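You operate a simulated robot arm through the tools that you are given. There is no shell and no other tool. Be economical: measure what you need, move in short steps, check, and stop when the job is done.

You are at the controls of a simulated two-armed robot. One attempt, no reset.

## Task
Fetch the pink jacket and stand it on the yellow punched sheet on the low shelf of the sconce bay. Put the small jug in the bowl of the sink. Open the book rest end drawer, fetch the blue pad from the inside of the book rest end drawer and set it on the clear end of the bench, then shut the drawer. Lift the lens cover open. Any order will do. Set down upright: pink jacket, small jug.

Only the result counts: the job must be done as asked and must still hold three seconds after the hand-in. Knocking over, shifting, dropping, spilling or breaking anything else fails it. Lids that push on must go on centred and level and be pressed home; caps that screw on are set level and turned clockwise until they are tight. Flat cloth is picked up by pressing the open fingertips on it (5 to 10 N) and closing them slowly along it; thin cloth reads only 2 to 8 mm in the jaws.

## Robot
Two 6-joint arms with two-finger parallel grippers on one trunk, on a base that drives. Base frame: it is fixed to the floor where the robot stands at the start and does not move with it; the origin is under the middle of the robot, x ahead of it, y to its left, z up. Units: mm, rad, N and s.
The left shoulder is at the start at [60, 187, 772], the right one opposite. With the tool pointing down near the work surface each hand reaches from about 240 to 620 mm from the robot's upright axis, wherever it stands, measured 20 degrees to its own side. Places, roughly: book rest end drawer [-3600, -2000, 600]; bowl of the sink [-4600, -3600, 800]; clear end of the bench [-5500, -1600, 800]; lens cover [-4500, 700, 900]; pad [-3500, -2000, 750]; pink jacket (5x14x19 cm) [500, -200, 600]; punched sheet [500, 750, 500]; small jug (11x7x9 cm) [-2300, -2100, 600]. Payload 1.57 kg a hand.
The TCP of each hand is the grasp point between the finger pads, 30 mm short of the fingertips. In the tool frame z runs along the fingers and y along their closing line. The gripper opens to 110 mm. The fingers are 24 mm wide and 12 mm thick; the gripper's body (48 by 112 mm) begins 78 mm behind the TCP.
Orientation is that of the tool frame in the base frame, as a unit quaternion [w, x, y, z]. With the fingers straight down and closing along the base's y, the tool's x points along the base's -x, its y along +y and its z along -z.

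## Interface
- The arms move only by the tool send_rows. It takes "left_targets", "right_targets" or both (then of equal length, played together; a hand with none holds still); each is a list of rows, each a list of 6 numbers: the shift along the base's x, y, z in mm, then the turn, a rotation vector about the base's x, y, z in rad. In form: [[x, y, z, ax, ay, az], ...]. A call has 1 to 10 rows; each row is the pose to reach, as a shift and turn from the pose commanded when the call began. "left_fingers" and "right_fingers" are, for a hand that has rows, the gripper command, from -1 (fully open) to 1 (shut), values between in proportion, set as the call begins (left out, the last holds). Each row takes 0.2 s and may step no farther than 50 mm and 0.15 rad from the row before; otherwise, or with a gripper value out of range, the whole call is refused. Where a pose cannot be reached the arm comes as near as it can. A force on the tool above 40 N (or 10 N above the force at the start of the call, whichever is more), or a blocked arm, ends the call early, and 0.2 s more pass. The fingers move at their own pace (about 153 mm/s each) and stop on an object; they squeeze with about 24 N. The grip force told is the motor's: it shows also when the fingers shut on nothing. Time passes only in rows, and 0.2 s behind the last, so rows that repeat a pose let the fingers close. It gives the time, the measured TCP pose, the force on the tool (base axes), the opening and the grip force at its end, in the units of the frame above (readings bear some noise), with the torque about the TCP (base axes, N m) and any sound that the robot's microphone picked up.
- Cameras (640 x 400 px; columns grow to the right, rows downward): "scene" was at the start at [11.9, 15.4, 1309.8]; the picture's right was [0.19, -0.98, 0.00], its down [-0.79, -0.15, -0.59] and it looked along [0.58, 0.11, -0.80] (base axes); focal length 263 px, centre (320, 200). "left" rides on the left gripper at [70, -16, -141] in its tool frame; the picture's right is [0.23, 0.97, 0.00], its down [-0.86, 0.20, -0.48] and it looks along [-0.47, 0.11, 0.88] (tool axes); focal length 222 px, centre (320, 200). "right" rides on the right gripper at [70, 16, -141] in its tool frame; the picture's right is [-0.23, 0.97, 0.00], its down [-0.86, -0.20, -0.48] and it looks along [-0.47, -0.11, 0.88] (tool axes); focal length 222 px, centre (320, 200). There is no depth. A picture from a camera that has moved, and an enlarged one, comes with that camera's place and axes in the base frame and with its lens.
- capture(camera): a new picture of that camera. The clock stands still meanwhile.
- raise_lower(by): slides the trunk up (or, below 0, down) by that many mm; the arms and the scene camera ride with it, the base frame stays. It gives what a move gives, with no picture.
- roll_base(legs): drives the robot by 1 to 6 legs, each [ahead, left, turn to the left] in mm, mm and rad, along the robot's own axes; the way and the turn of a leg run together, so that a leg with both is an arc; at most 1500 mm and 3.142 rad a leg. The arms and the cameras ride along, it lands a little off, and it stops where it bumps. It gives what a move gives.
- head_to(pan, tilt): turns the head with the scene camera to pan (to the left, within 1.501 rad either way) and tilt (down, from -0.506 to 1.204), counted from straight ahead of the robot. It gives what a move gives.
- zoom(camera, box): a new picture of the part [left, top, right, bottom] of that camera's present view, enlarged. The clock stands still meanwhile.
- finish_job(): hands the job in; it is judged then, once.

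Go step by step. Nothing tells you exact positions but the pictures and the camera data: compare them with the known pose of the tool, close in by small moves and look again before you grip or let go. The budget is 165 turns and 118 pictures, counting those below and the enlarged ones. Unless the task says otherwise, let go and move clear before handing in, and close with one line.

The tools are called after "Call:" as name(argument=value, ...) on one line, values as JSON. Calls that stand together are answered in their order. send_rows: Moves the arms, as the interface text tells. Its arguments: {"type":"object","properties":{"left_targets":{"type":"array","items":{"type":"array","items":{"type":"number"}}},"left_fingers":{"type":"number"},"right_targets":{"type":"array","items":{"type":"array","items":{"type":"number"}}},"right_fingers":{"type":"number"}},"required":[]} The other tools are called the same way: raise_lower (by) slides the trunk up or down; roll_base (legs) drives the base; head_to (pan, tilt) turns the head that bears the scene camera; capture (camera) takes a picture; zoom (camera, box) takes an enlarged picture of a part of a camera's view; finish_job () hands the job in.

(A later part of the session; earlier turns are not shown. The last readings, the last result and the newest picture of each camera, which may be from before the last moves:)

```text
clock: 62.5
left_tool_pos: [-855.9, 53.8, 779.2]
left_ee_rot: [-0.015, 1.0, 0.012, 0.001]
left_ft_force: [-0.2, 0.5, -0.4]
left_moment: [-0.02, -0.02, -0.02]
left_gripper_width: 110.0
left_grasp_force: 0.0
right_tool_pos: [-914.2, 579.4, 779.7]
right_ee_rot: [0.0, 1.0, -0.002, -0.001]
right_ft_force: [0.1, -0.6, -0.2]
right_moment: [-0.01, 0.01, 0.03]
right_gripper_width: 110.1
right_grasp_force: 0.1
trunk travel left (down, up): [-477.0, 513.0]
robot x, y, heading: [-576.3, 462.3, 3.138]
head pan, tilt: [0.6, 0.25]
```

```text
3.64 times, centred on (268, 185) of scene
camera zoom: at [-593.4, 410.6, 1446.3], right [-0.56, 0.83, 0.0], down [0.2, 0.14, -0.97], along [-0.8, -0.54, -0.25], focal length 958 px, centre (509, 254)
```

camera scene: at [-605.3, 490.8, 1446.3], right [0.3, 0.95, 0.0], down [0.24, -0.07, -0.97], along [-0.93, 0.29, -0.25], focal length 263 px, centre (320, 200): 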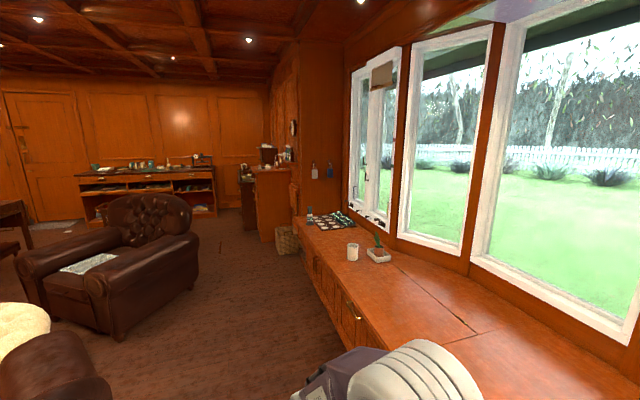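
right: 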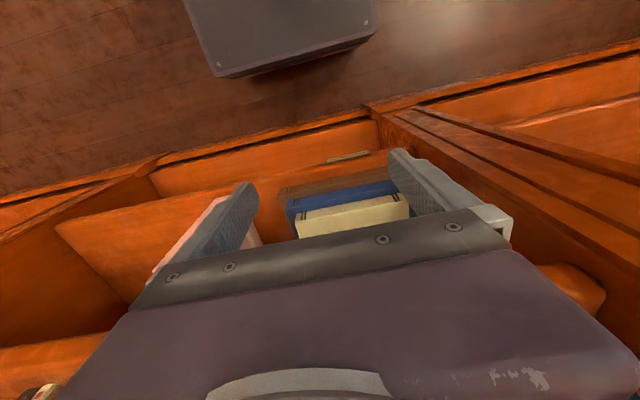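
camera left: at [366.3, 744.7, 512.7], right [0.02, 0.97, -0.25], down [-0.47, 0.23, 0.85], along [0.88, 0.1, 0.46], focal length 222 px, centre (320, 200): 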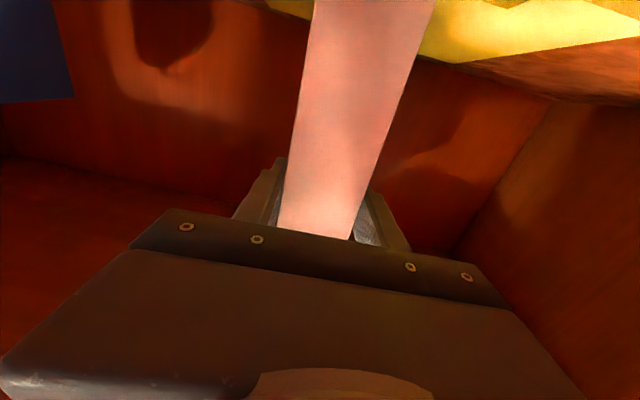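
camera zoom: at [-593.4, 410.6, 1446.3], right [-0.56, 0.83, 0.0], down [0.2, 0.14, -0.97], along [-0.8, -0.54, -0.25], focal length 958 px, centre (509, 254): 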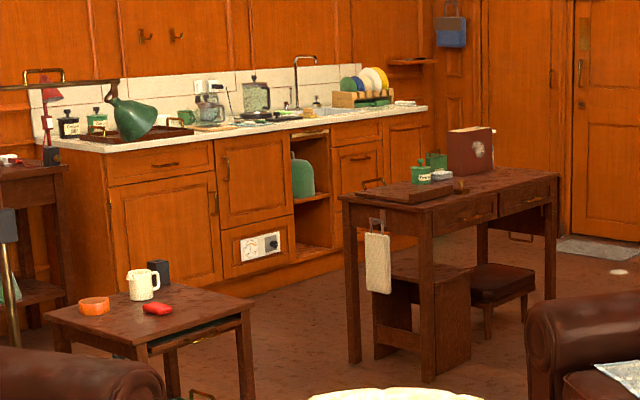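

I can see the white jug on the side table, the desk with two front drawers, the sink counter behind it, and the lens cabinet by the window. I'll tuck the left hand, raise up and drive along the window side towards the lens.

Call:
send_rows(left_targets=[[0, 40, 0, 0, 0, 0], [0, 80, 0, 0, 0, 0], [0, 120, 0, 0, 0, 0]])

Call:
raise_lower(by=200)

Call:
roll_base(legs=[[0, -60, 0], [1400, 0, 0], [1000, 0, 0]])

Call:
head_to(pan=0.0, tilt=0.4)

Call:
capture(camera="scene")

```text
clock: 63.3
left_tool_pos: [-856.4, 175.2, 780.8]
left_ee_rot: [-0.015, 1.0, 0.012, 0.002]
left_ft_force: [-0.4, -0.1, -0.2]
left_moment: [-0.06, -0.03, -0.01]
left_gripper_width: 109.9
left_grasp_force: 0.0
right_tool_pos: [-914.8, 579.7, 779.0]
right_ee_rot: [0.001, 1.0, -0.002, -0.001]
right_ft_force: [-0.2, 1.1, -0.7]
right_moment: [0.01, 0.0, -0.01]
right_gripper_width: 110.3
right_grasp_force: 0.0
trunk travel left (down, up): [-477.0, 513.0]
robot x, y, heading: [-576.9, 460.0, 3.137]
head pan, tilt: [0.6, 0.25]
```

```text
clock: 65.4
left_tool_pos: [-857.0, 173.7, 981.3]
left_ee_rot: [-0.015, 1.0, 0.012, 0.002]
left_ft_force: [0.2, -0.1, -0.8]
left_moment: [-0.02, -0.03, 0.0]
left_gripper_width: 110.0
left_grasp_force: 0.1
right_tool_pos: [-914.9, 580.1, 979.4]
right_ee_rot: [0.0, 1.0, -0.002, 0.0]
right_ft_force: [0.8, 0.1, -0.1]
right_moment: [0.02, -0.02, -0.04]
right_gripper_width: 110.1
right_grasp_force: 0.1
trunk travel left (down, up): [-677.0, 313.0]
robot x, y, heading: [-571.1, 463.6, 3.138]
head pan, tilt: [0.6, 0.25]
```

```text
clock: 77.8
left_tool_pos: [-3258.3, 203.4, 979.1]
left_ee_rot: [-0.016, 1.0, 0.02, 0.0]
left_ft_force: [0.6, 0.9, 0.8]
left_moment: [0.01, -0.02, 0.02]
left_gripper_width: 109.9
left_grasp_force: 0.1
right_tool_pos: [-3322.0, 605.9, 978.9]
right_ee_rot: [0.0, 1.0, 0.007, 0.0]
right_ft_force: [0.2, 0.1, 0.3]
right_moment: [-0.04, 0.0, 0.06]
right_gripper_width: 110.1
right_grasp_force: 0.1
trunk travel left (down, up): [-677.0, 313.0]
robot x, y, heading: [-2979.0, 497.4, -3.126]
head pan, tilt: [0.6, 0.25]
```

```text
clock: 78.8
left_tool_pos: [-3257.4, 202.2, 980.7]
left_ee_rot: [-0.016, 1.0, 0.02, 0.002]
left_ft_force: [-0.5, 0.5, 0.1]
left_moment: [0.01, 0.0, -0.03]
left_gripper_width: 109.9
left_grasp_force: 0.1
right_tool_pos: [-3322.3, 606.8, 979.1]
right_ee_rot: [0.0, 1.0, 0.007, 0.0]
right_ft_force: [-0.2, 0.4, -0.4]
right_moment: [0.01, -0.04, 0.02]
right_gripper_width: 109.6
right_grasp_force: 0.1
trunk travel left (down, up): [-677.0, 313.0]
robot x, y, heading: [-2981.6, 496.1, -3.123]
head pan, tilt: [0.0, 0.4]
```

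```text
90 pictures are left
camera scene: at [-3014.3, 495.5, 1632.4], right [-0.01, 1.0, 0.0], down [0.39, 0.01, -0.92], along [-0.92, -0.01, -0.39], focal length 263 px, centre (320, 200)
```

scene: 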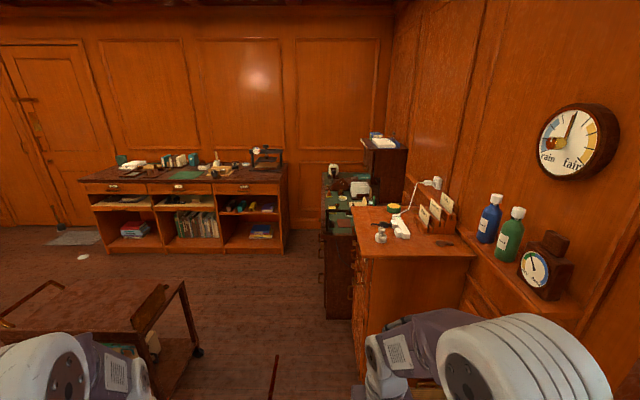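

Call:
zoom(camera="scene", box=[310, 130, 470, 250])

Call:
head_to(pan=0.3, tilt=0.85)

Call:
capture(camera="scene")

```text
3.33 times, centred on (390, 190) of scene
camera zoom: at [-3014.3, 495.5, 1632.4], right [-0.01, 1.0, 0.0], down [0.39, 0.01, -0.92], along [-0.92, -0.01, -0.39], focal length 878 px, centre (87, 233)
```

zoom: 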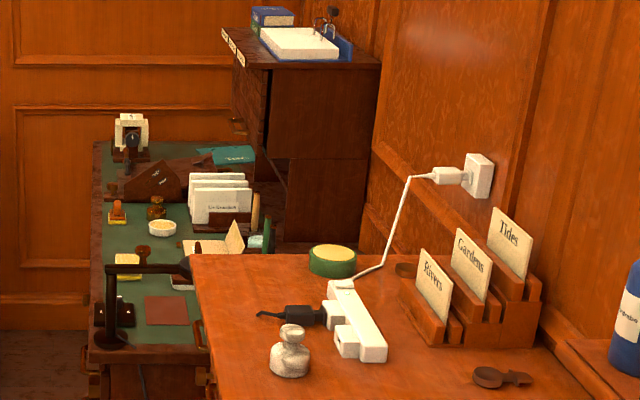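

```text
clock: 79.7
left_tool_pos: [-3257.2, 202.8, 982.0]
left_ee_rot: [-0.016, 1.0, 0.021, 0.002]
left_ft_force: [1.0, -0.5, 0.2]
left_moment: [0.0, -0.03, -0.03]
left_gripper_width: 110.1
left_grasp_force: 0.0
right_tool_pos: [-3322.8, 606.8, 979.0]
right_ee_rot: [0.0, 1.0, 0.007, 0.0]
right_ft_force: [0.2, -0.3, 0.0]
right_moment: [0.01, -0.03, -0.01]
right_gripper_width: 109.9
right_grasp_force: 0.2
trunk travel left (down, up): [-677.0, 313.0]
robot x, y, heading: [-2984.1, 493.4, -3.119]
head pan, tilt: [0.3, 0.85]
```

```text
88 pictures are left
camera scene: at [-2996.2, 472.9, 1593.3], right [-0.31, 0.95, 0.0], down [0.71, 0.23, -0.66], along [-0.63, -0.2, -0.75], focal length 263 px, centre (320, 200)
```

scene: 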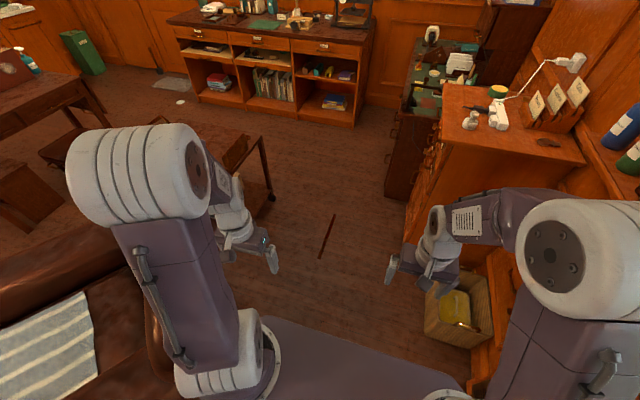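

Call:
zoom(camera="scene", box=[230, 120, 470, 270])

```text
2.67 times, centred on (350, 195) of scene
camera zoom: at [-2996.2, 472.9, 1593.3], right [-0.31, 0.95, 0.0], down [0.71, 0.23, -0.66], along [-0.63, -0.2, -0.75], focal length 702 px, centre (240, 213)
```

zoom: 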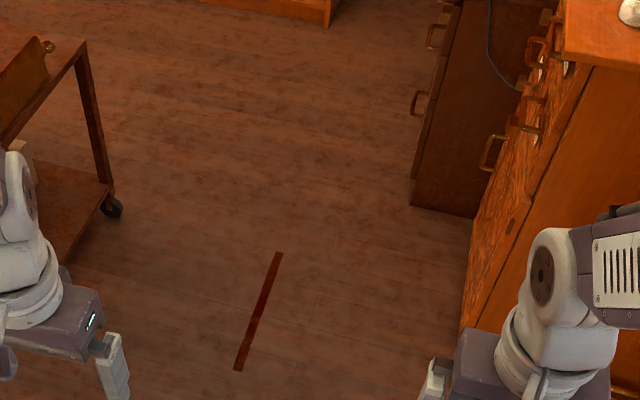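

The strip on the floor at y≈200 (x −4220…−3830) should be avoided, and my base is about ±190 wide. I'll pass along y≈430, then strafe out and face the green-topped desk with the magnifier.

Call:
raise_lower(by=100)

Call:
roll_base(legs=[[0, 60, -0.022], [700, 0, 0]])

Call:
head_to(pan=-0.3, tilt=0.8)

Call:
capture(camera="scene")

```text
clock: 81.0
left_tool_pos: [-3257.6, 202.5, 1080.7]
left_ee_rot: [-0.014, 1.0, 0.02, 0.002]
left_ft_force: [0.3, -0.6, -0.1]
left_moment: [0.02, 0.0, 0.0]
left_gripper_width: 110.1
left_grasp_force: 0.1
right_tool_pos: [-3322.5, 606.3, 1078.9]
right_ee_rot: [0.0, 1.0, 0.007, 0.0]
right_ft_force: [0.0, 0.0, -0.2]
right_moment: [0.01, 0.02, 0.01]
right_gripper_width: 109.9
right_grasp_force: 0.1
trunk travel left (down, up): [-777.0, 213.0]
robot x, y, heading: [-2980.3, 498.0, -3.131]
head pan, tilt: [0.3, 0.85]
```

```text
clock: 85.5
left_tool_pos: [-3977.3, 150.2, 1080.5]
left_ee_rot: [-0.014, 1.0, 0.011, 0.001]
left_ft_force: [0.6, -0.3, 0.0]
left_moment: [-0.01, 0.0, 0.0]
left_gripper_width: 110.0
left_grasp_force: 0.0
right_tool_pos: [-4034.9, 556.8, 1079.8]
right_ee_rot: [0.0, 1.0, -0.002, -0.001]
right_ft_force: [1.0, 0.1, 0.3]
right_moment: [-0.02, -0.01, 0.02]
right_gripper_width: 110.1
right_grasp_force: 0.1
trunk travel left (down, up): [-777.0, 213.0]
robot x, y, heading: [-3694.9, 439.8, 3.14]
head pan, tilt: [0.3, 0.85]
```

```text
clock: 86.5
left_tool_pos: [-3978.3, 152.5, 1081.3]
left_ee_rot: [-0.014, 1.0, 0.012, 0.001]
left_ft_force: [-0.1, 0.1, 0.5]
left_moment: [-0.02, -0.02, 0.01]
left_gripper_width: 109.8
left_grasp_force: 0.0
right_tool_pos: [-4033.6, 556.7, 1078.5]
right_ee_rot: [0.001, 1.0, -0.002, 0.0]
right_ft_force: [-0.4, 0.1, -0.5]
right_moment: [0.03, 0.01, -0.01]
right_gripper_width: 110.0
right_grasp_force: 0.1
trunk travel left (down, up): [-777.0, 213.0]
robot x, y, heading: [-3694.7, 439.1, 3.142]
head pan, tilt: [-0.3, 0.799]
```

```text
86 pictures are left
camera scene: at [-3713.1, 464.0, 1697.3], right [0.3, 0.95, 0.0], down [0.68, -0.21, -0.7], along [-0.67, 0.21, -0.72], focal length 263 px, centre (320, 200)
```

scene: 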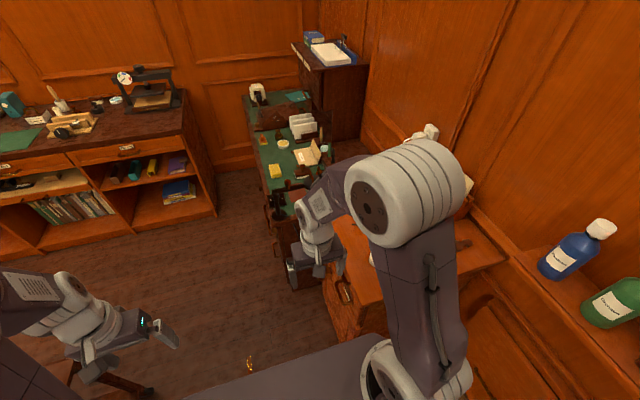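

Call:
send_rows(right_targets=[[0, -40, 0, 0, 0, 0], [0, -80, 0, 0, 0, 0], [0, -110, 0, 0, 0, 0]])

Call:
roll_base(legs=[[770, 0, 0], [0, 400, 0], [0, 0, -1.57]])

Call:
head_to(pan=0.0, tilt=0.7)

Call:
capture(camera="scene")

```text
clock: 87.3
left_tool_pos: [-3977.1, 150.8, 1081.0]
left_ee_rot: [-0.015, 1.0, 0.011, 0.001]
left_ft_force: [0.3, 0.2, -0.2]
left_moment: [-0.02, -0.01, 0.01]
left_gripper_width: 110.2
left_grasp_force: 0.0
right_tool_pos: [-4035.5, 446.2, 1079.5]
right_ee_rot: [0.0, 1.0, -0.003, -0.001]
right_ft_force: [1.0, -0.4, -0.1]
right_moment: [-0.01, 0.02, -0.01]
right_gripper_width: 110.0
right_grasp_force: 0.0
trunk travel left (down, up): [-777.0, 213.0]
robot x, y, heading: [-3694.6, 441.9, 3.137]
head pan, tilt: [-0.3, 0.799]
```

```text
clock: 90.8
left_tool_pos: [-4608.8, 163.8, 1080.9]
left_ee_rot: [-0.015, 0.999, -0.032, 0.002]
left_ft_force: [-0.2, -0.3, -0.1]
left_moment: [-0.01, 0.03, -0.01]
left_gripper_width: 109.9
left_grasp_force: 0.1
right_tool_pos: [-4642.3, 463.9, 1080.1]
right_ee_rot: [0.0, 0.999, -0.046, -0.002]
right_ft_force: [0.4, -0.1, 0.1]
right_moment: [-0.02, 0.01, -0.02]
right_gripper_width: 110.1
right_grasp_force: 0.1
trunk travel left (down, up): [-777.0, 213.0]
robot x, y, heading: [-4304.9, 428.2, 3.048]
head pan, tilt: [-0.3, 0.799]
stopped in leg 1: the robot was blocked; the commanded pose is now the measured one
```

```text
clock: 91.6
left_tool_pos: [-4608.9, 164.0, 1080.9]
left_ee_rot: [-0.016, 0.999, -0.032, 0.001]
left_ft_force: [0.0, 0.7, -0.1]
left_moment: [0.02, 0.02, -0.01]
left_gripper_width: 109.8
left_grasp_force: 0.0
right_tool_pos: [-4641.8, 462.1, 1079.8]
right_ee_rot: [0.0, 0.999, -0.046, -0.001]
right_ft_force: [-0.4, -0.4, 0.2]
right_moment: [0.0, 0.01, 0.06]
right_gripper_width: 110.0
right_grasp_force: 0.1
trunk travel left (down, up): [-777.0, 213.0]
robot x, y, heading: [-4303.2, 426.0, 3.053]
head pan, tilt: [0.0, 0.7]
```

```text
85 pictures are left
camera scene: at [-4329.3, 428.1, 1705.5], right [0.09, 1.0, 0.0], down [0.64, -0.06, -0.77], along [-0.76, 0.07, -0.64], focal length 263 px, centre (320, 200)
```

scene: 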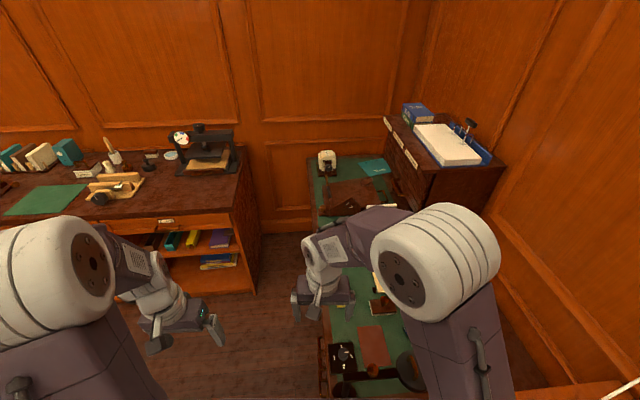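

The base nudged the desk corner. Before strafing past the floor strip, I'll check whether it is just flat tape.

Call:
roll_base(legs=[[-30, 0, 0.09]])

Call:
head_to(pan=1.5, tilt=1.2)

Call:
capture(camera="scene")

```text
clock: 92.5
left_tool_pos: [-4558.4, 134.9, 1080.0]
left_ee_rot: [-0.015, 1.0, 0.015, 0.003]
left_ft_force: [-0.7, 1.2, 0.0]
left_moment: [-0.03, -0.05, -0.02]
left_gripper_width: 110.0
left_grasp_force: 0.1
right_tool_pos: [-4618.6, 432.2, 1077.6]
right_ee_rot: [0.0, 1.0, 0.001, 0.001]
right_ft_force: [-0.9, 0.4, -0.9]
right_moment: [-0.02, -0.02, 0.0]
right_gripper_width: 110.2
right_grasp_force: 0.0
trunk travel left (down, up): [-777.0, 213.0]
robot x, y, heading: [-4277.1, 426.8, -3.138]
head pan, tilt: [0.0, 0.7]
```

```text
clock: 94.1
left_tool_pos: [-4554.1, 134.8, 1080.1]
left_ee_rot: [-0.016, 1.0, 0.014, 0.002]
left_ft_force: [0.4, 1.2, 0.5]
left_moment: [-0.03, 0.0, -0.01]
left_gripper_width: 109.9
left_grasp_force: 0.1
right_tool_pos: [-4615.2, 430.4, 1079.5]
right_ee_rot: [0.0, 1.0, 0.001, 0.0]
right_ft_force: [-0.4, -0.2, 0.5]
right_moment: [-0.01, -0.01, -0.02]
right_gripper_width: 110.1
right_grasp_force: 0.0
trunk travel left (down, up): [-777.0, 213.0]
robot x, y, heading: [-4273.5, 423.1, -3.142]
head pan, tilt: [1.499, 1.201]
```

```text
84 pictures are left
camera scene: at [-4220.1, 369.7, 1669.5], right [-1.0, 0.07, 0.0], down [0.07, 0.93, -0.36], along [-0.03, -0.36, -0.93], focal length 263 px, centre (320, 200)
```

scene: 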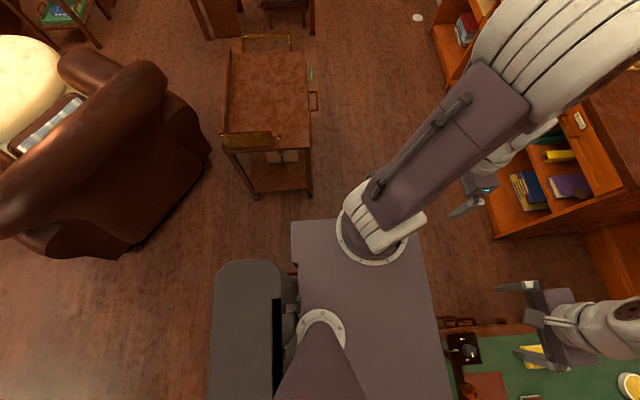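

From here the lens should already be in reach of the right hand, so no strafe is needed. I'll look at it.

Call:
head_to(pan=-0.7, tilt=1.0)

Call:
capture(camera="scene")

Call:
capture(camera="right")

```text
clock: 96.2
left_tool_pos: [-4553.8, 134.5, 1081.3]
left_ee_rot: [-0.015, 1.0, 0.015, 0.001]
left_ft_force: [-0.2, 0.0, 0.6]
left_moment: [0.02, -0.03, 0.0]
left_gripper_width: 109.9
left_grasp_force: 0.0
right_tool_pos: [-4615.4, 430.7, 1079.1]
right_ee_rot: [0.0, 1.0, 0.001, 0.0]
right_ft_force: [0.3, 0.4, -1.0]
right_moment: [0.03, 0.01, -0.01]
right_gripper_width: 110.1
right_grasp_force: 0.0
trunk travel left (down, up): [-777.0, 213.0]
robot x, y, heading: [-4274.5, 422.4, -3.14]
head pan, tilt: [-0.7, 1.0]
```

```text
83 pictures are left
camera scene: at [-4269.3, 470.1, 1682.1], right [0.64, 0.77, 0.0], down [0.65, -0.54, -0.54], along [-0.41, 0.35, -0.84], focal length 263 px, centre (320, 200)
```

scene: 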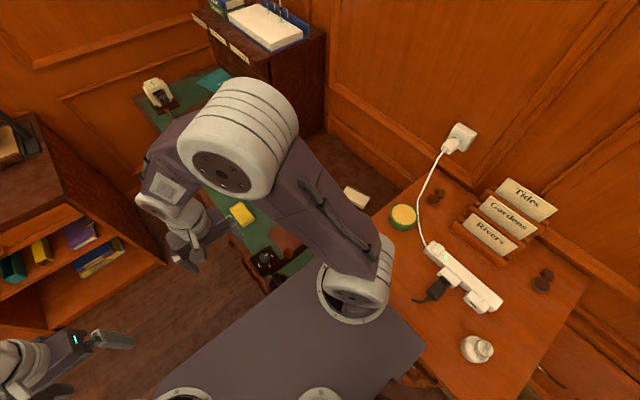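

```text
82 pictures are left
camera right: at [-4544.4, 413.8, 1222.2], right [-0.23, -0.97, 0.0], down [-0.86, 0.2, 0.48], along [-0.47, 0.11, -0.88], focal length 222 px, centre (320, 200)
```

right: 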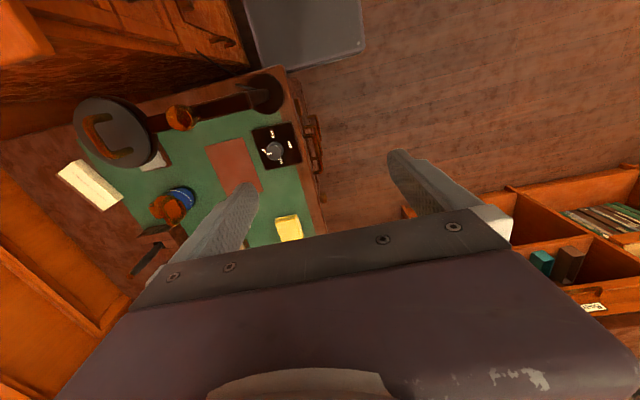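

The right wrist camera shows the magnifier from above: a round lens head with a C-shaped handle on its cover at about (−4540, 708, 900). I'll zoom in for hinge details.

Call:
zoom(camera="right", box=[40, 60, 300, 222])

```text
2.46 times, centred on (170, 141) of right
camera zoom: at [-4544.4, 413.8, 1222.2], right [-0.23, -0.97, 0.0], down [-0.86, 0.2, 0.48], along [-0.47, 0.11, -0.88], focal length 547 px, centre (689, 345)
```

zoom: 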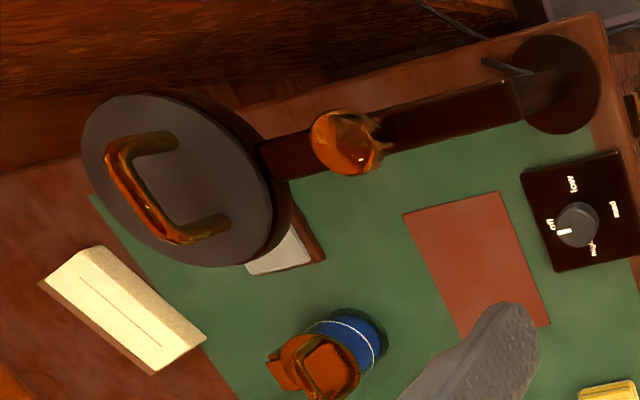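

Call:
send_rows(right_targets=[[0, 35, 0, 0, 0, 0], [0, 70, 0, 0, 0, 0], [0, 105, 0, 0, 0, 0], [0, 140, 0, 0, 0, 0]])

Call:
capture(camera="right")

```text
clock: 97.2
left_tool_pos: [-4555.9, 135.3, 1081.7]
left_ee_rot: [-0.014, 1.0, 0.014, 0.001]
left_ft_force: [-0.7, -0.1, 0.7]
left_moment: [-0.03, -0.03, -0.03]
left_gripper_width: 110.0
left_grasp_force: 0.0
right_tool_pos: [-4614.3, 575.0, 1079.6]
right_ee_rot: [0.0, 1.0, 0.002, 0.0]
right_ft_force: [-0.5, -0.1, -1.0]
right_moment: [-0.05, -0.01, -0.04]
right_gripper_width: 109.9
right_grasp_force: 0.0
trunk travel left (down, up): [-777.0, 213.0]
robot x, y, heading: [-4272.9, 424.8, -3.135]
head pan, tilt: [-0.7, 1.0]
```

```text
80 pictures are left
camera right: at [-4543.9, 558.7, 1222.1], right [-0.22, -0.97, 0.0], down [-0.86, 0.2, 0.48], along [-0.47, 0.11, -0.88], focal length 222 px, centre (320, 200)
```

right: 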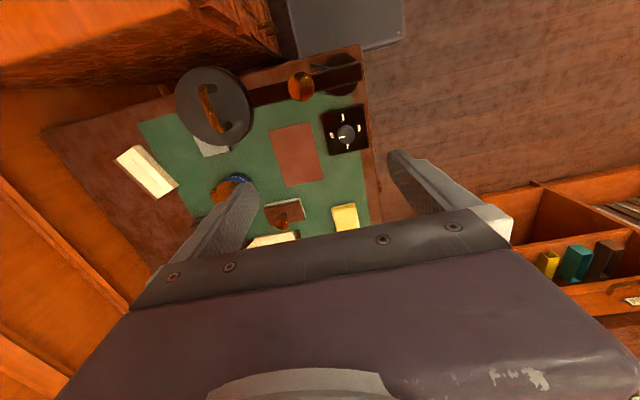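

Call:
zoom(camera="right", box=[140, 40, 300, 140])

```text
4.00 times, centred on (220, 90) of right
camera zoom: at [-4543.9, 558.7, 1222.1], right [-0.22, -0.97, 0.0], down [-0.86, 0.2, 0.48], along [-0.47, 0.11, -0.88], focal length 888 px, centre (720, 640)
```

zoom: 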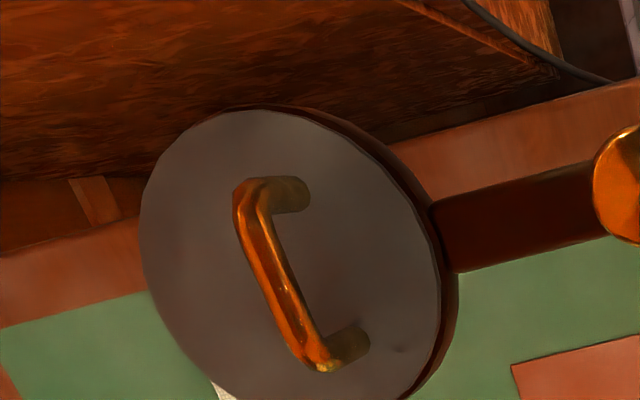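

The handle is a bar parallel to x, at about x −4524…−4571, y 685, z 955, over the disc centre. I need to find the hinge side, so I'll view from another angle.

Call:
send_rows(right_targets=[[40, 0, 0, 0, 0, 0], [80, 15, 0, 0, 0, 0], [120, 30, 0, 0, 0, 0], [150, 45, -30, 0, 0, 0], [160, 60, -60, 0, 0, 0]])

Call:
capture(camera="right")

```text
clock: 98.3
left_tool_pos: [-4558.1, 136.3, 1081.4]
left_ee_rot: [-0.014, 1.0, 0.014, 0.002]
left_ft_force: [0.1, 0.6, -0.2]
left_moment: [-0.02, -0.05, 0.0]
left_gripper_width: 110.0
left_grasp_force: 0.0
right_tool_pos: [-4553.7, 645.9, 1029.8]
right_ee_rot: [0.001, 1.0, 0.001, 0.002]
right_ft_force: [-0.5, -0.2, -0.9]
right_moment: [-0.01, -0.03, 0.02]
right_gripper_width: 109.6
right_grasp_force: 0.0
right hand out of reach, approached as far as the arm can: row 2, 3, 4, 5
trunk travel left (down, up): [-777.0, 213.0]
robot x, y, heading: [-4272.8, 423.4, -3.141]
head pan, tilt: [-0.7, 1.0]
```

```text
78 pictures are left
camera right: at [-4484.2, 629.7, 1172.5], right [-0.23, -0.97, 0.0], down [-0.86, 0.2, 0.47], along [-0.46, 0.11, -0.88], focal length 222 px, centre (320, 200)
```

right: 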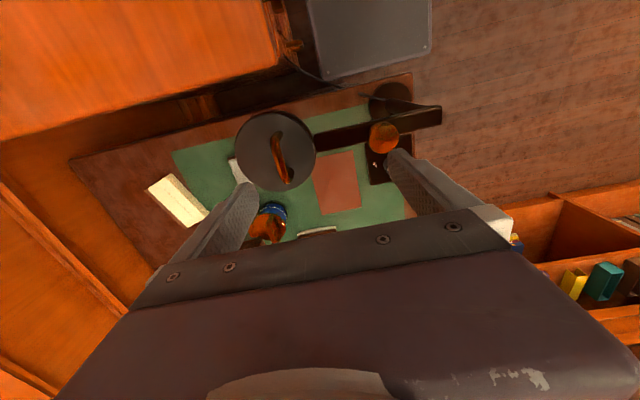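

Call:
zoom(camera="right", box=[216, 90, 376, 200])

```text
3.64 times, centred on (296, 145) of right
camera zoom: at [-4484.2, 629.7, 1172.5], right [-0.23, -0.97, 0.0], down [-0.86, 0.2, 0.47], along [-0.46, 0.11, -0.88], focal length 808 px, centre (407, 400)
```

zoom: 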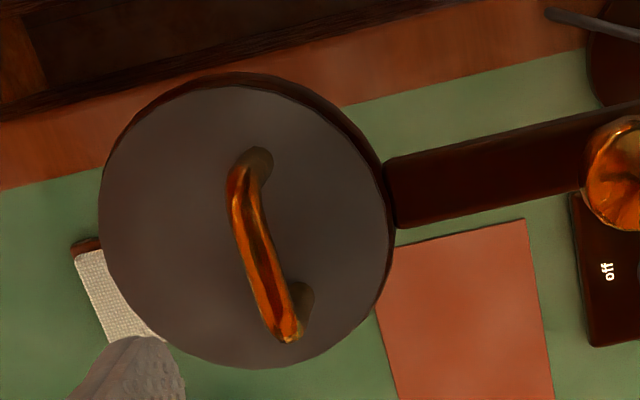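

Call:
zoom(camera="scene", box=[230, 170, 390, 270])

```text
4.00 times, centred on (310, 220) of scene
camera zoom: at [-4272.9, 472.8, 1682.1], right [0.64, 0.77, 0.0], down [0.65, -0.54, -0.54], along [-0.41, 0.35, -0.84], focal length 1054 px, centre (360, 120)
```

zoom: 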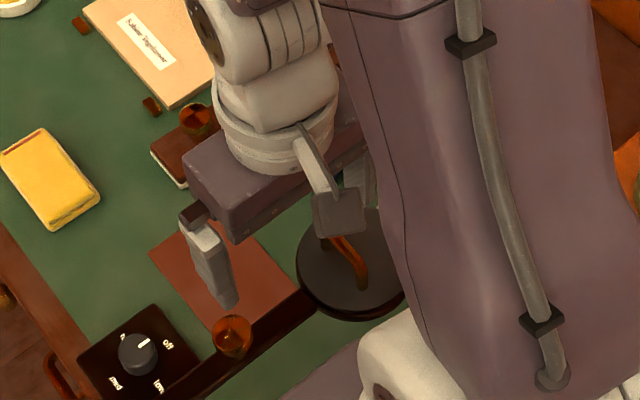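

I'll centre over the bar with a half-open gripper, descend, and check before closing.

Call:
send_rows(right_targets=[[2, 20, 0, 0, 0, 0], [4, 39, -15, 0, 0, 0], [4, 39, -40, 0, 0, 0]], right_fingers=0.0)

Call:
zoom(camera="right", box=[200, 100, 440, 250])

```text
clock: 99.2
left_tool_pos: [-4557.1, 135.0, 1079.8]
left_ee_rot: [-0.015, 1.0, 0.015, 0.002]
left_ft_force: [-0.2, 0.2, -0.6]
left_moment: [-0.04, 0.01, 0.01]
left_gripper_width: 109.9
left_grasp_force: 0.1
right_tool_pos: [-4547.6, 684.0, 989.3]
right_ee_rot: [0.001, 1.0, 0.001, 0.0]
right_ft_force: [-0.1, 0.4, -0.4]
right_moment: [-0.01, -0.02, 0.01]
right_gripper_width: 55.2
right_grasp_force: 0.1
trunk travel left (down, up): [-777.0, 213.0]
robot x, y, heading: [-4268.8, 424.7, -3.14]
head pan, tilt: [-0.7, 1.0]
```

```text
2.67 times, centred on (320, 175) of right
camera zoom: at [-4477.3, 667.1, 1131.6], right [-0.22, -0.97, 0.0], down [-0.86, 0.2, 0.48], along [-0.47, 0.11, -0.88], focal length 592 px, centre (320, 267)
```

zoom: 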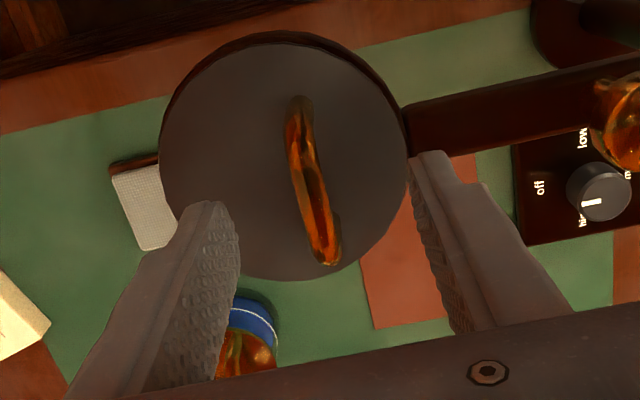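

Call:
send_rows(right_targets=[[2, 1, -13, 0, 0, 0], [2, 1, -25, 0, 0, 0]])

Call:
send_rows(right_targets=[[0, 0, 0, 0, 0, 0], [0, 0, 0, 0, 0, 0], [0, 0, 0, 0, 0, 0]], right_fingers=1)

```text
clock: 99.8
left_tool_pos: [-4554.9, 135.7, 1080.7]
left_ee_rot: [-0.015, 1.0, 0.016, 0.001]
left_ft_force: [-0.7, -0.4, -0.5]
left_moment: [0.01, 0.01, -0.02]
left_gripper_width: 110.1
left_grasp_force: 0.0
right_tool_pos: [-4544.3, 685.4, 964.0]
right_ee_rot: [-0.001, 1.0, 0.0, 0.0]
right_ft_force: [-0.3, 0.1, -0.3]
right_moment: [0.02, -0.06, 0.02]
right_gripper_width: 55.0
right_grasp_force: 0.0
trunk travel left (down, up): [-777.0, 213.0]
robot x, y, heading: [-4271.8, 424.6, -3.135]
head pan, tilt: [-0.7, 1.0]
```

```text
clock: 100.5
left_tool_pos: [-4554.9, 135.6, 1081.5]
left_ee_rot: [-0.015, 1.0, 0.015, 0.001]
left_ft_force: [-1.2, 0.5, 0.1]
left_moment: [-0.01, 0.02, 0.01]
left_gripper_width: 110.2
left_grasp_force: 0.1
right_tool_pos: [-4543.1, 685.4, 965.0]
right_ee_rot: [0.0, 1.0, 0.001, -0.001]
right_ft_force: [0.2, 3.2, 2.3]
right_moment: [0.04, 0.21, 0.05]
right_gripper_width: 9.2
right_grasp_force: 27.4
trunk travel left (down, up): [-777.0, 213.0]
robot x, y, heading: [-4272.8, 423.0, -3.141]
head pan, tilt: [-0.7, 1.0]
```

Gripped a 9 mm bar. I'll try a tiny test lift to find the hinge side from the torque.

Call:
send_rows(right_targets=[[0, 0, 2, 0, 0, 0], [0, 0, 4, 0, 0, 0]])

```text
clock: 101.2
left_tool_pos: [-4556.1, 135.5, 1080.7]
left_ee_rot: [-0.014, 1.0, 0.015, 0.002]
left_ft_force: [0.7, 0.5, -1.1]
left_moment: [0.0, -0.03, 0.01]
left_gripper_width: 109.9
left_grasp_force: 0.2
right_tool_pos: [-4544.2, 686.3, 966.8]
right_ee_rot: [0.001, 1.0, 0.001, 0.001]
right_ft_force: [-0.3, 9.7, -7.5]
right_moment: [0.05, -0.35, 0.06]
right_gripper_width: 9.3
right_grasp_force: 27.6
trunk travel left (down, up): [-777.0, 213.0]
robot x, y, heading: [-4272.2, 424.0, -3.137]
head pan, tilt: [-0.7, 1.0]
```

The lift reaction (+y, −z) suggests the hinge is on the +y side. I'll follow a small arc about that and watch the force.

Call:
send_rows(right_targets=[[0, 2, 0.6, -0.05, 0, 0], [0, 4, 1.2, -0.1, 0, 0]])

```text
clock: 101.8
left_tool_pos: [-4555.3, 135.9, 1082.0]
left_ee_rot: [-0.014, 1.0, 0.015, 0.002]
left_ft_force: [0.4, 0.2, 0.9]
left_moment: [0.03, -0.01, -0.02]
left_gripper_width: 110.1
left_grasp_force: 0.0
right_tool_pos: [-4545.1, 687.5, 967.1]
right_ee_rot: [0.002, 1.0, 0.0, -0.003]
right_ft_force: [2.2, 7.0, -4.4]
right_moment: [0.05, -0.7, 0.24]
right_gripper_width: 8.9
right_grasp_force: 27.9
right hand out of reach, approached as far as the arm can: row 2
trunk travel left (down, up): [-777.0, 213.0]
robot x, y, heading: [-4274.8, 422.9, -3.145]
head pan, tilt: [-0.7, 1.0]
```

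The hand can't tilt here, but the round bar can roll in the pads, so I'll keep the hand upright and trace the arc with small moves.

Call:
send_rows(right_targets=[[0, 2, 3, 0, 0, 0], [0, 4, 6, 0, 0, 0]])

Call:
zoom(camera="right", box=[200, 100, 440, 250])

```text
clock: 102.3
left_tool_pos: [-4555.5, 136.5, 1082.4]
left_ee_rot: [-0.014, 1.0, 0.015, 0.002]
left_ft_force: [0.3, -0.2, 0.0]
left_moment: [-0.02, -0.06, 0.02]
left_gripper_width: 110.1
left_grasp_force: 0.1
right_tool_pos: [-4545.1, 689.3, 970.6]
right_ee_rot: [0.003, 1.0, 0.001, -0.004]
right_ft_force: [2.1, 7.0, -6.9]
right_moment: [0.02, 0.04, 0.33]
right_gripper_width: 9.6
right_grasp_force: 27.6
trunk travel left (down, up): [-777.0, 213.0]
robot x, y, heading: [-4272.8, 426.0, -3.136]
head pan, tilt: [-0.7, 1.0]
```

```text
2.67 times, centred on (320, 175) of right
camera zoom: at [-4474.4, 674.1, 1112.8], right [-0.22, -0.97, 0.01], down [-0.85, 0.2, 0.48], along [-0.47, 0.1, -0.87], focal length 592 px, centre (320, 267)
```

zoom: 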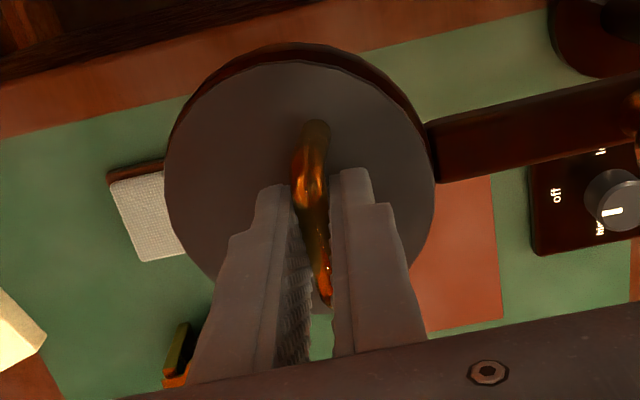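

I need a side view of the lid. I'll yaw the left hand toward +y and lower it so that its camera sees the lens from the side.

Call:
send_rows(left_targets=[[0, 0, -15, 0, 0, -0.15], [0, 0, -30, 0, 0, -0.3], [0, 0, -45, 0, 0, -0.45], [0, 0, -60, 0, 0, -0.6], [0, 0, -75, 0, 0, -0.75], [0, 0, -90, 0, 0, -0.9], [0, 0, -105, 0, 0, -1.05], [0, 0, -120, 0, 0, -1.2], [0, 0, -135, 0, 0, -1.35], [0, 0, -150, 0, 0, -1.5]])

Call:
capture(camera="left")

```text
clock: 104.5
left_tool_pos: [-4556.1, 134.7, 937.5]
left_ee_rot: [-0.01, 0.76, -0.65, 0.012]
left_ft_force: [-0.6, 0.9, 0.1]
left_moment: [0.02, -0.01, 0.0]
left_gripper_width: 109.9
left_grasp_force: 0.1
left hand out of reach, approached as far as the arm can: row 10
right_tool_pos: [-4546.4, 689.9, 970.7]
right_ee_rot: [0.003, 1.0, 0.001, -0.004]
right_ft_force: [0.9, 6.4, -5.6]
right_moment: [0.06, -0.12, 0.31]
right_gripper_width: 9.3
right_grasp_force: 28.0
trunk travel left (down, up): [-777.0, 213.0]
robot x, y, heading: [-4278.6, 426.6, -3.136]
head pan, tilt: [-0.7, 1.0]
```

```text
73 pictures are left
camera left: at [-4533.8, 69.0, 1080.3], right [-0.93, -0.38, -0.03], down [-0.35, 0.81, 0.47], along [-0.15, 0.44, -0.88], focal length 222 px, centre (320, 200)
```

left: 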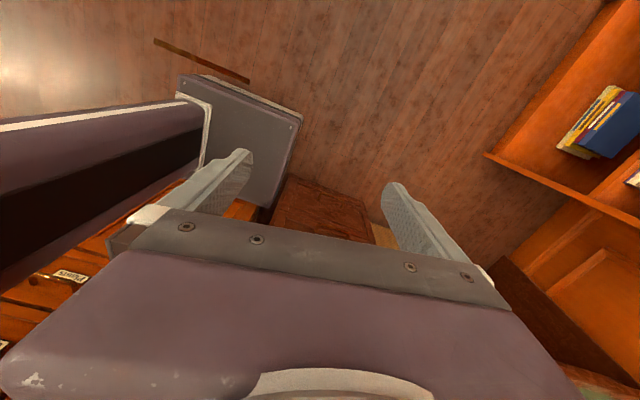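

Call:
send_rows(left_targets=[[0, 0, 0, 0.15, 0, 0], [0, 0, 0, 0.3, 0, 0], [0, 0, 0, 0.45, 0, 0], [0, 0, 0, 0.6, 0, 0], [0, 0, 0, 0.75, 0, 0], [0, 0, 0, 0.9, 0, 0], [0, 0, 0, 1.05, 0, 0]])

Call:
capture(camera="left")

```text
clock: 106.2
left_tool_pos: [-4504.6, 204.4, 915.3]
left_ee_rot: [-0.378, 0.659, -0.571, -0.311]
left_ft_force: [0.1, -0.2, 0.1]
left_moment: [0.03, -0.01, -0.04]
left_gripper_width: 110.1
left_grasp_force: 0.0
left hand out of reach, approached as far as the arm can: row 1, 6, 7
right_tool_pos: [-4545.8, 690.2, 970.3]
right_ee_rot: [0.002, 1.0, 0.001, -0.005]
right_ft_force: [2.4, 6.9, -5.6]
right_moment: [0.05, 0.04, 0.25]
right_gripper_width: 9.3
right_grasp_force: 27.5
trunk travel left (down, up): [-777.0, 213.0]
robot x, y, heading: [-4275.9, 422.8, -3.145]
head pan, tilt: [-0.7, 1.0]
```

```text
72 pictures are left
camera left: at [-4481.1, 49.6, 933.4], right [-0.93, -0.18, -0.33], down [-0.34, 0.02, 0.94], along [-0.16, 0.98, -0.08], focal length 222 px, centre (320, 200)
```

left: 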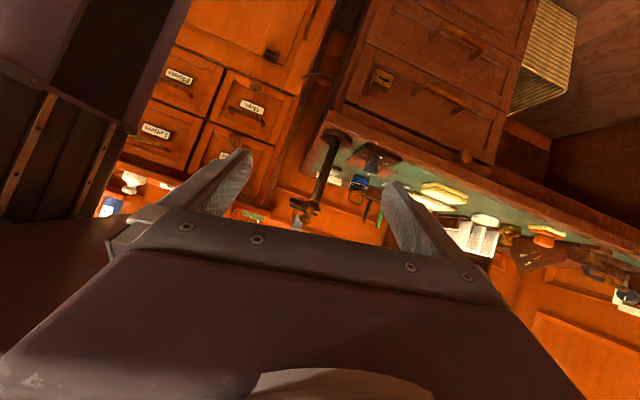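

Call:
zoom(camera="left", box=[250, 110, 410, 230])

```text
3.33 times, centred on (330, 170) of left
camera zoom: at [-4481.1, 49.6, 933.4], right [-0.93, -0.18, -0.33], down [-0.34, 0.02, 0.94], along [-0.16, 0.98, -0.08], focal length 740 px, centre (287, 300)
```

zoom: 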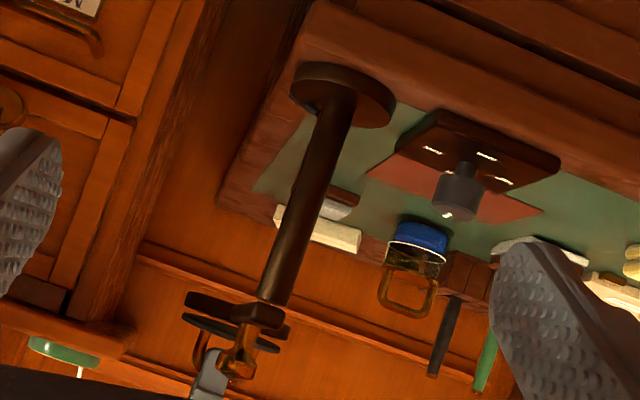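

Call:
zoom(camera="left", box=[285, 180, 349, 220])

```text
10.00 times, centred on (317, 200) of left
camera zoom: at [-4481.1, 49.6, 933.4], right [-0.93, -0.18, -0.33], down [-0.34, 0.02, 0.94], along [-0.16, 0.98, -0.08], focal length 2221 px, centre (350, 200)
```

zoom: 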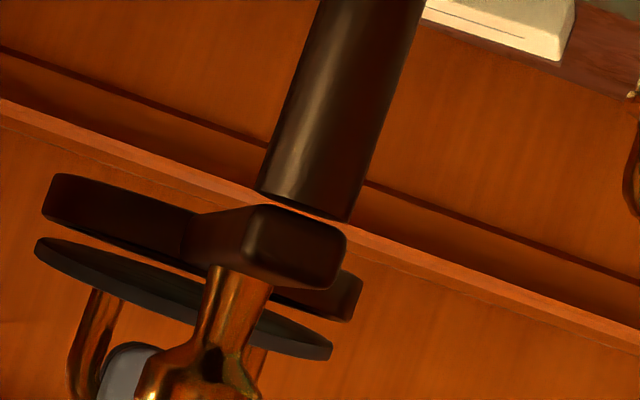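

The side view settles it: the near (−y) edge has risen and the hinge is on the far +y side. I'll follow the arc up and over toward +y.

Call:
send_rows(right_targets=[[0, 4, 3, 0, 0, 0], [0, 8, 6.5, 0, 0, 0], [0, 12, 10, 0, 0, 0], [0, 16, 13, 0, 0, 0], [0, 21, 16, 0, 0, 0]])

Call:
zoom(camera="left", box=[269, 170, 365, 230])

```text
clock: 107.3
left_tool_pos: [-4502.9, 203.0, 915.9]
left_ee_rot: [-0.379, 0.658, -0.571, -0.311]
left_ft_force: [-0.3, -0.8, 0.4]
left_moment: [0.01, 0.0, -0.01]
left_gripper_width: 110.1
left_grasp_force: 0.0
right_tool_pos: [-4544.6, 710.4, 988.9]
right_ee_rot: [0.001, 1.0, 0.001, -0.003]
right_ft_force: [1.4, -4.3, 5.5]
right_moment: [-0.13, -0.14, 0.15]
right_gripper_width: 9.2
right_grasp_force: 27.6
right hand out of reach, approached as far as the arm can: row 1, 2
trunk travel left (down, up): [-777.0, 213.0]
robot x, y, heading: [-4277.8, 423.7, -3.142]
head pan, tilt: [-0.7, 1.0]
```

```text
6.67 times, centred on (317, 200) of left
camera zoom: at [-4480.9, 47.2, 932.9], right [-0.93, -0.18, -0.33], down [-0.34, 0.02, 0.94], along [-0.16, 0.98, -0.08], focal length 1481 px, centre (340, 200)
```

zoom: 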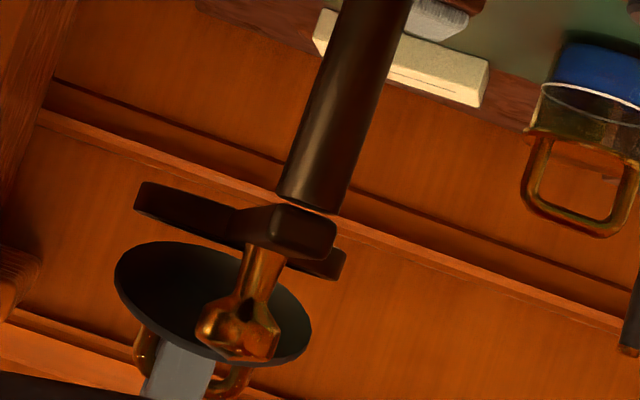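

It's opening nicely (~32°). Continuing along the arc.

Call:
send_rows(right_targets=[[0, 5, 3, 0, 0, 0], [0, 10, 5, 0, 0, 0], [0, 16, 6.5, 0, 0, 0], [0, 21, 7.5, 0, 0, 0], [0, 27, 8, 0, 0, 0], [0, 32, 8, 0, 0, 0], [0, 38, 8, 0, 0, 0], [0, 43, 7, 0, 0, 0]])

Call:
zoom(camera="left", box=[269, 170, 365, 230])

```text
clock: 109.2
left_tool_pos: [-4504.1, 203.7, 916.3]
left_ee_rot: [-0.38, 0.658, -0.571, -0.312]
left_ft_force: [1.1, 0.2, -0.7]
left_moment: [0.01, -0.01, 0.01]
left_gripper_width: 110.0
left_grasp_force: 0.1
right_tool_pos: [-4544.9, 753.1, 996.2]
right_ee_rot: [0.002, 1.0, 0.001, -0.004]
right_ft_force: [0.4, -0.5, 2.9]
right_moment: [-0.03, -0.08, 0.09]
right_gripper_width: 9.2
right_grasp_force: 27.3
trunk travel left (down, up): [-777.0, 213.0]
robot x, y, heading: [-4276.3, 423.7, -3.138]
head pan, tilt: [-0.7, 1.0]
```

```text
6.67 times, centred on (317, 200) of left
camera zoom: at [-4481.0, 47.8, 933.0], right [-0.93, -0.18, -0.33], down [-0.34, 0.02, 0.94], along [-0.16, 0.98, -0.08], focal length 1481 px, centre (340, 200)
```

zoom: 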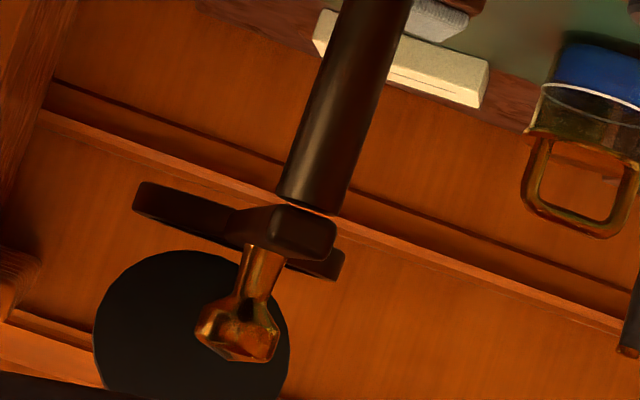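

Call:
send_rows(right_targets=[[0, 5, -1.5, 0, 0, 0], [0, 10.5, -3, 0, 0, 0], [0, 15.5, -5.5, 0, 0, 0], [0, 20.5, -8, 0, 0, 0], [0, 25, -11.5, 0, 0, 0], [0, 29, -15, 0, 0, 0]])

Call:
zoom(camera="right", box=[200, 60, 440, 210])

```text
clock: 110.5
left_tool_pos: [-4503.7, 206.3, 915.5]
left_ee_rot: [-0.378, 0.659, -0.572, -0.311]
left_ft_force: [0.4, 0.3, 0.0]
left_moment: [-0.02, 0.05, 0.01]
left_gripper_width: 110.2
left_grasp_force: 0.0
right_tool_pos: [-4544.6, 787.3, 982.5]
right_ee_rot: [0.001, 1.0, 0.001, -0.007]
right_ft_force: [0.1, 18.5, 25.9]
right_moment: [0.08, 0.06, -0.01]
right_gripper_width: 9.2
right_grasp_force: 27.8
trunk travel left (down, up): [-777.0, 213.0]
robot x, y, heading: [-4273.0, 425.9, -3.137]
head pan, tilt: [-0.7, 1.0]
```

```text
2.67 times, centred on (320, 135) of right
camera zoom: at [-4472.2, 770.5, 1123.5], right [-0.23, -0.97, 0.0], down [-0.85, 0.2, 0.49], along [-0.48, 0.11, -0.87], focal length 592 px, centre (320, 373)
```

zoom: 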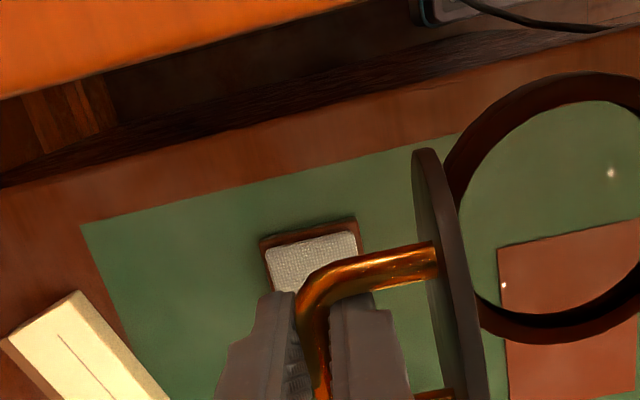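

The lid is just past vertical. I'll relieve the radial load and let go.

Call:
send_rows(right_targets=[[0, 2, 2.5, 0, 0, 0], [0, 3.5, 4.5, 0, 0, 0]])

Call:
send_rows(right_targets=[[0, 4, -3, 0, 0, 0], [0, 7, -8, 0, 0, 0], [0, 10, -12, 0, 0, 0]])

```text
clock: 111.2
left_tool_pos: [-4505.5, 203.6, 915.4]
left_ee_rot: [-0.38, 0.659, -0.57, -0.311]
left_ft_force: [0.1, 0.0, -0.3]
left_moment: [0.0, 0.01, -0.02]
left_gripper_width: 109.9
left_grasp_force: 0.1
right_tool_pos: [-4542.6, 783.8, 984.9]
right_ee_rot: [0.006, 1.0, 0.002, 0.001]
right_ft_force: [-1.9, -11.3, -21.3]
right_moment: [0.06, 0.38, -0.07]
right_gripper_width: 9.3
right_grasp_force: 27.9
trunk travel left (down, up): [-777.0, 213.0]
robot x, y, heading: [-4276.1, 419.2, -3.14]
head pan, tilt: [-0.7, 1.0]
```

```text
clock: 112.0
left_tool_pos: [-4503.3, 203.8, 915.5]
left_ee_rot: [-0.379, 0.658, -0.571, -0.311]
left_ft_force: [-0.4, 0.9, -0.2]
left_moment: [0.04, 0.0, 0.02]
left_gripper_width: 110.1
left_grasp_force: 0.2
right_tool_pos: [-4546.1, 796.7, 975.3]
right_ee_rot: [0.002, 1.0, 0.001, -0.004]
right_ft_force: [2.1, -4.0, -2.9]
right_moment: [-0.07, -0.37, 0.23]
right_gripper_width: 9.1
right_grasp_force: 27.8
trunk travel left (down, up): [-777.0, 213.0]
robot x, y, heading: [-4274.5, 426.7, -3.142]
head pan, tilt: [-0.7, 1.0]
```

Call:
send_rows(right_targets=[[0, 0, 0, 0, 0, 0], [0, 0, 0, 0, 0, 0]], right_fingers=0.62)

Call:
send_rows(right_targets=[[0, 0, 20, 0, 0, 0], [0, 2, 40, 0, 0, 0], [0, 4, 70, 0, 0, 0], [0, 0, 110, 0, 0, 0]])

Call:
zoom(camera="left", box=[269, 170, 365, 230])

```text
clock: 112.5
left_tool_pos: [-4504.7, 204.3, 916.2]
left_ee_rot: [-0.378, 0.659, -0.57, -0.311]
left_ft_force: [0.1, 0.2, -0.6]
left_moment: [0.0, 0.01, 0.02]
left_gripper_width: 110.0
left_grasp_force: 0.0
right_tool_pos: [-4546.7, 796.3, 974.3]
right_ee_rot: [0.002, 1.0, 0.0, -0.004]
right_ft_force: [0.5, 1.4, -0.1]
right_moment: [-0.03, -0.02, 0.01]
right_gripper_width: 20.3
right_grasp_force: 0.1
trunk travel left (down, up): [-777.0, 213.0]
robot x, y, heading: [-4274.5, 423.8, -3.139]
head pan, tilt: [-0.7, 1.0]
```

```text
clock: 113.5
left_tool_pos: [-4504.0, 202.4, 915.9]
left_ee_rot: [-0.378, 0.659, -0.571, -0.312]
left_ft_force: [0.9, 0.1, -0.5]
left_moment: [0.02, -0.02, 0.01]
left_gripper_width: 109.8
left_grasp_force: 0.0
right_tool_pos: [-4544.2, 794.8, 1085.7]
right_ee_rot: [0.001, 1.0, 0.001, -0.004]
right_ft_force: [-0.1, -0.5, 0.4]
right_moment: [0.02, 0.01, 0.0]
right_gripper_width: 20.8
right_grasp_force: 0.2
trunk travel left (down, up): [-777.0, 213.0]
robot x, y, heading: [-4279.3, 423.2, -3.134]
head pan, tilt: [-0.7, 1.0]
```

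```text
6.67 times, centred on (317, 200) of left
camera zoom: at [-4480.4, 46.9, 932.8], right [-0.93, -0.18, -0.33], down [-0.34, 0.02, 0.94], along [-0.16, 0.98, -0.08], focal length 1481 px, centre (340, 200)
```

zoom: 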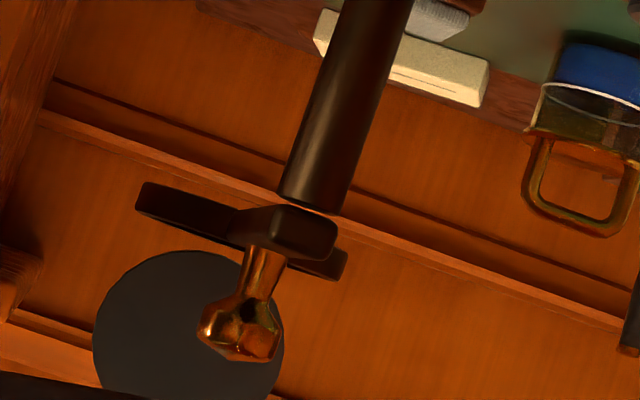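

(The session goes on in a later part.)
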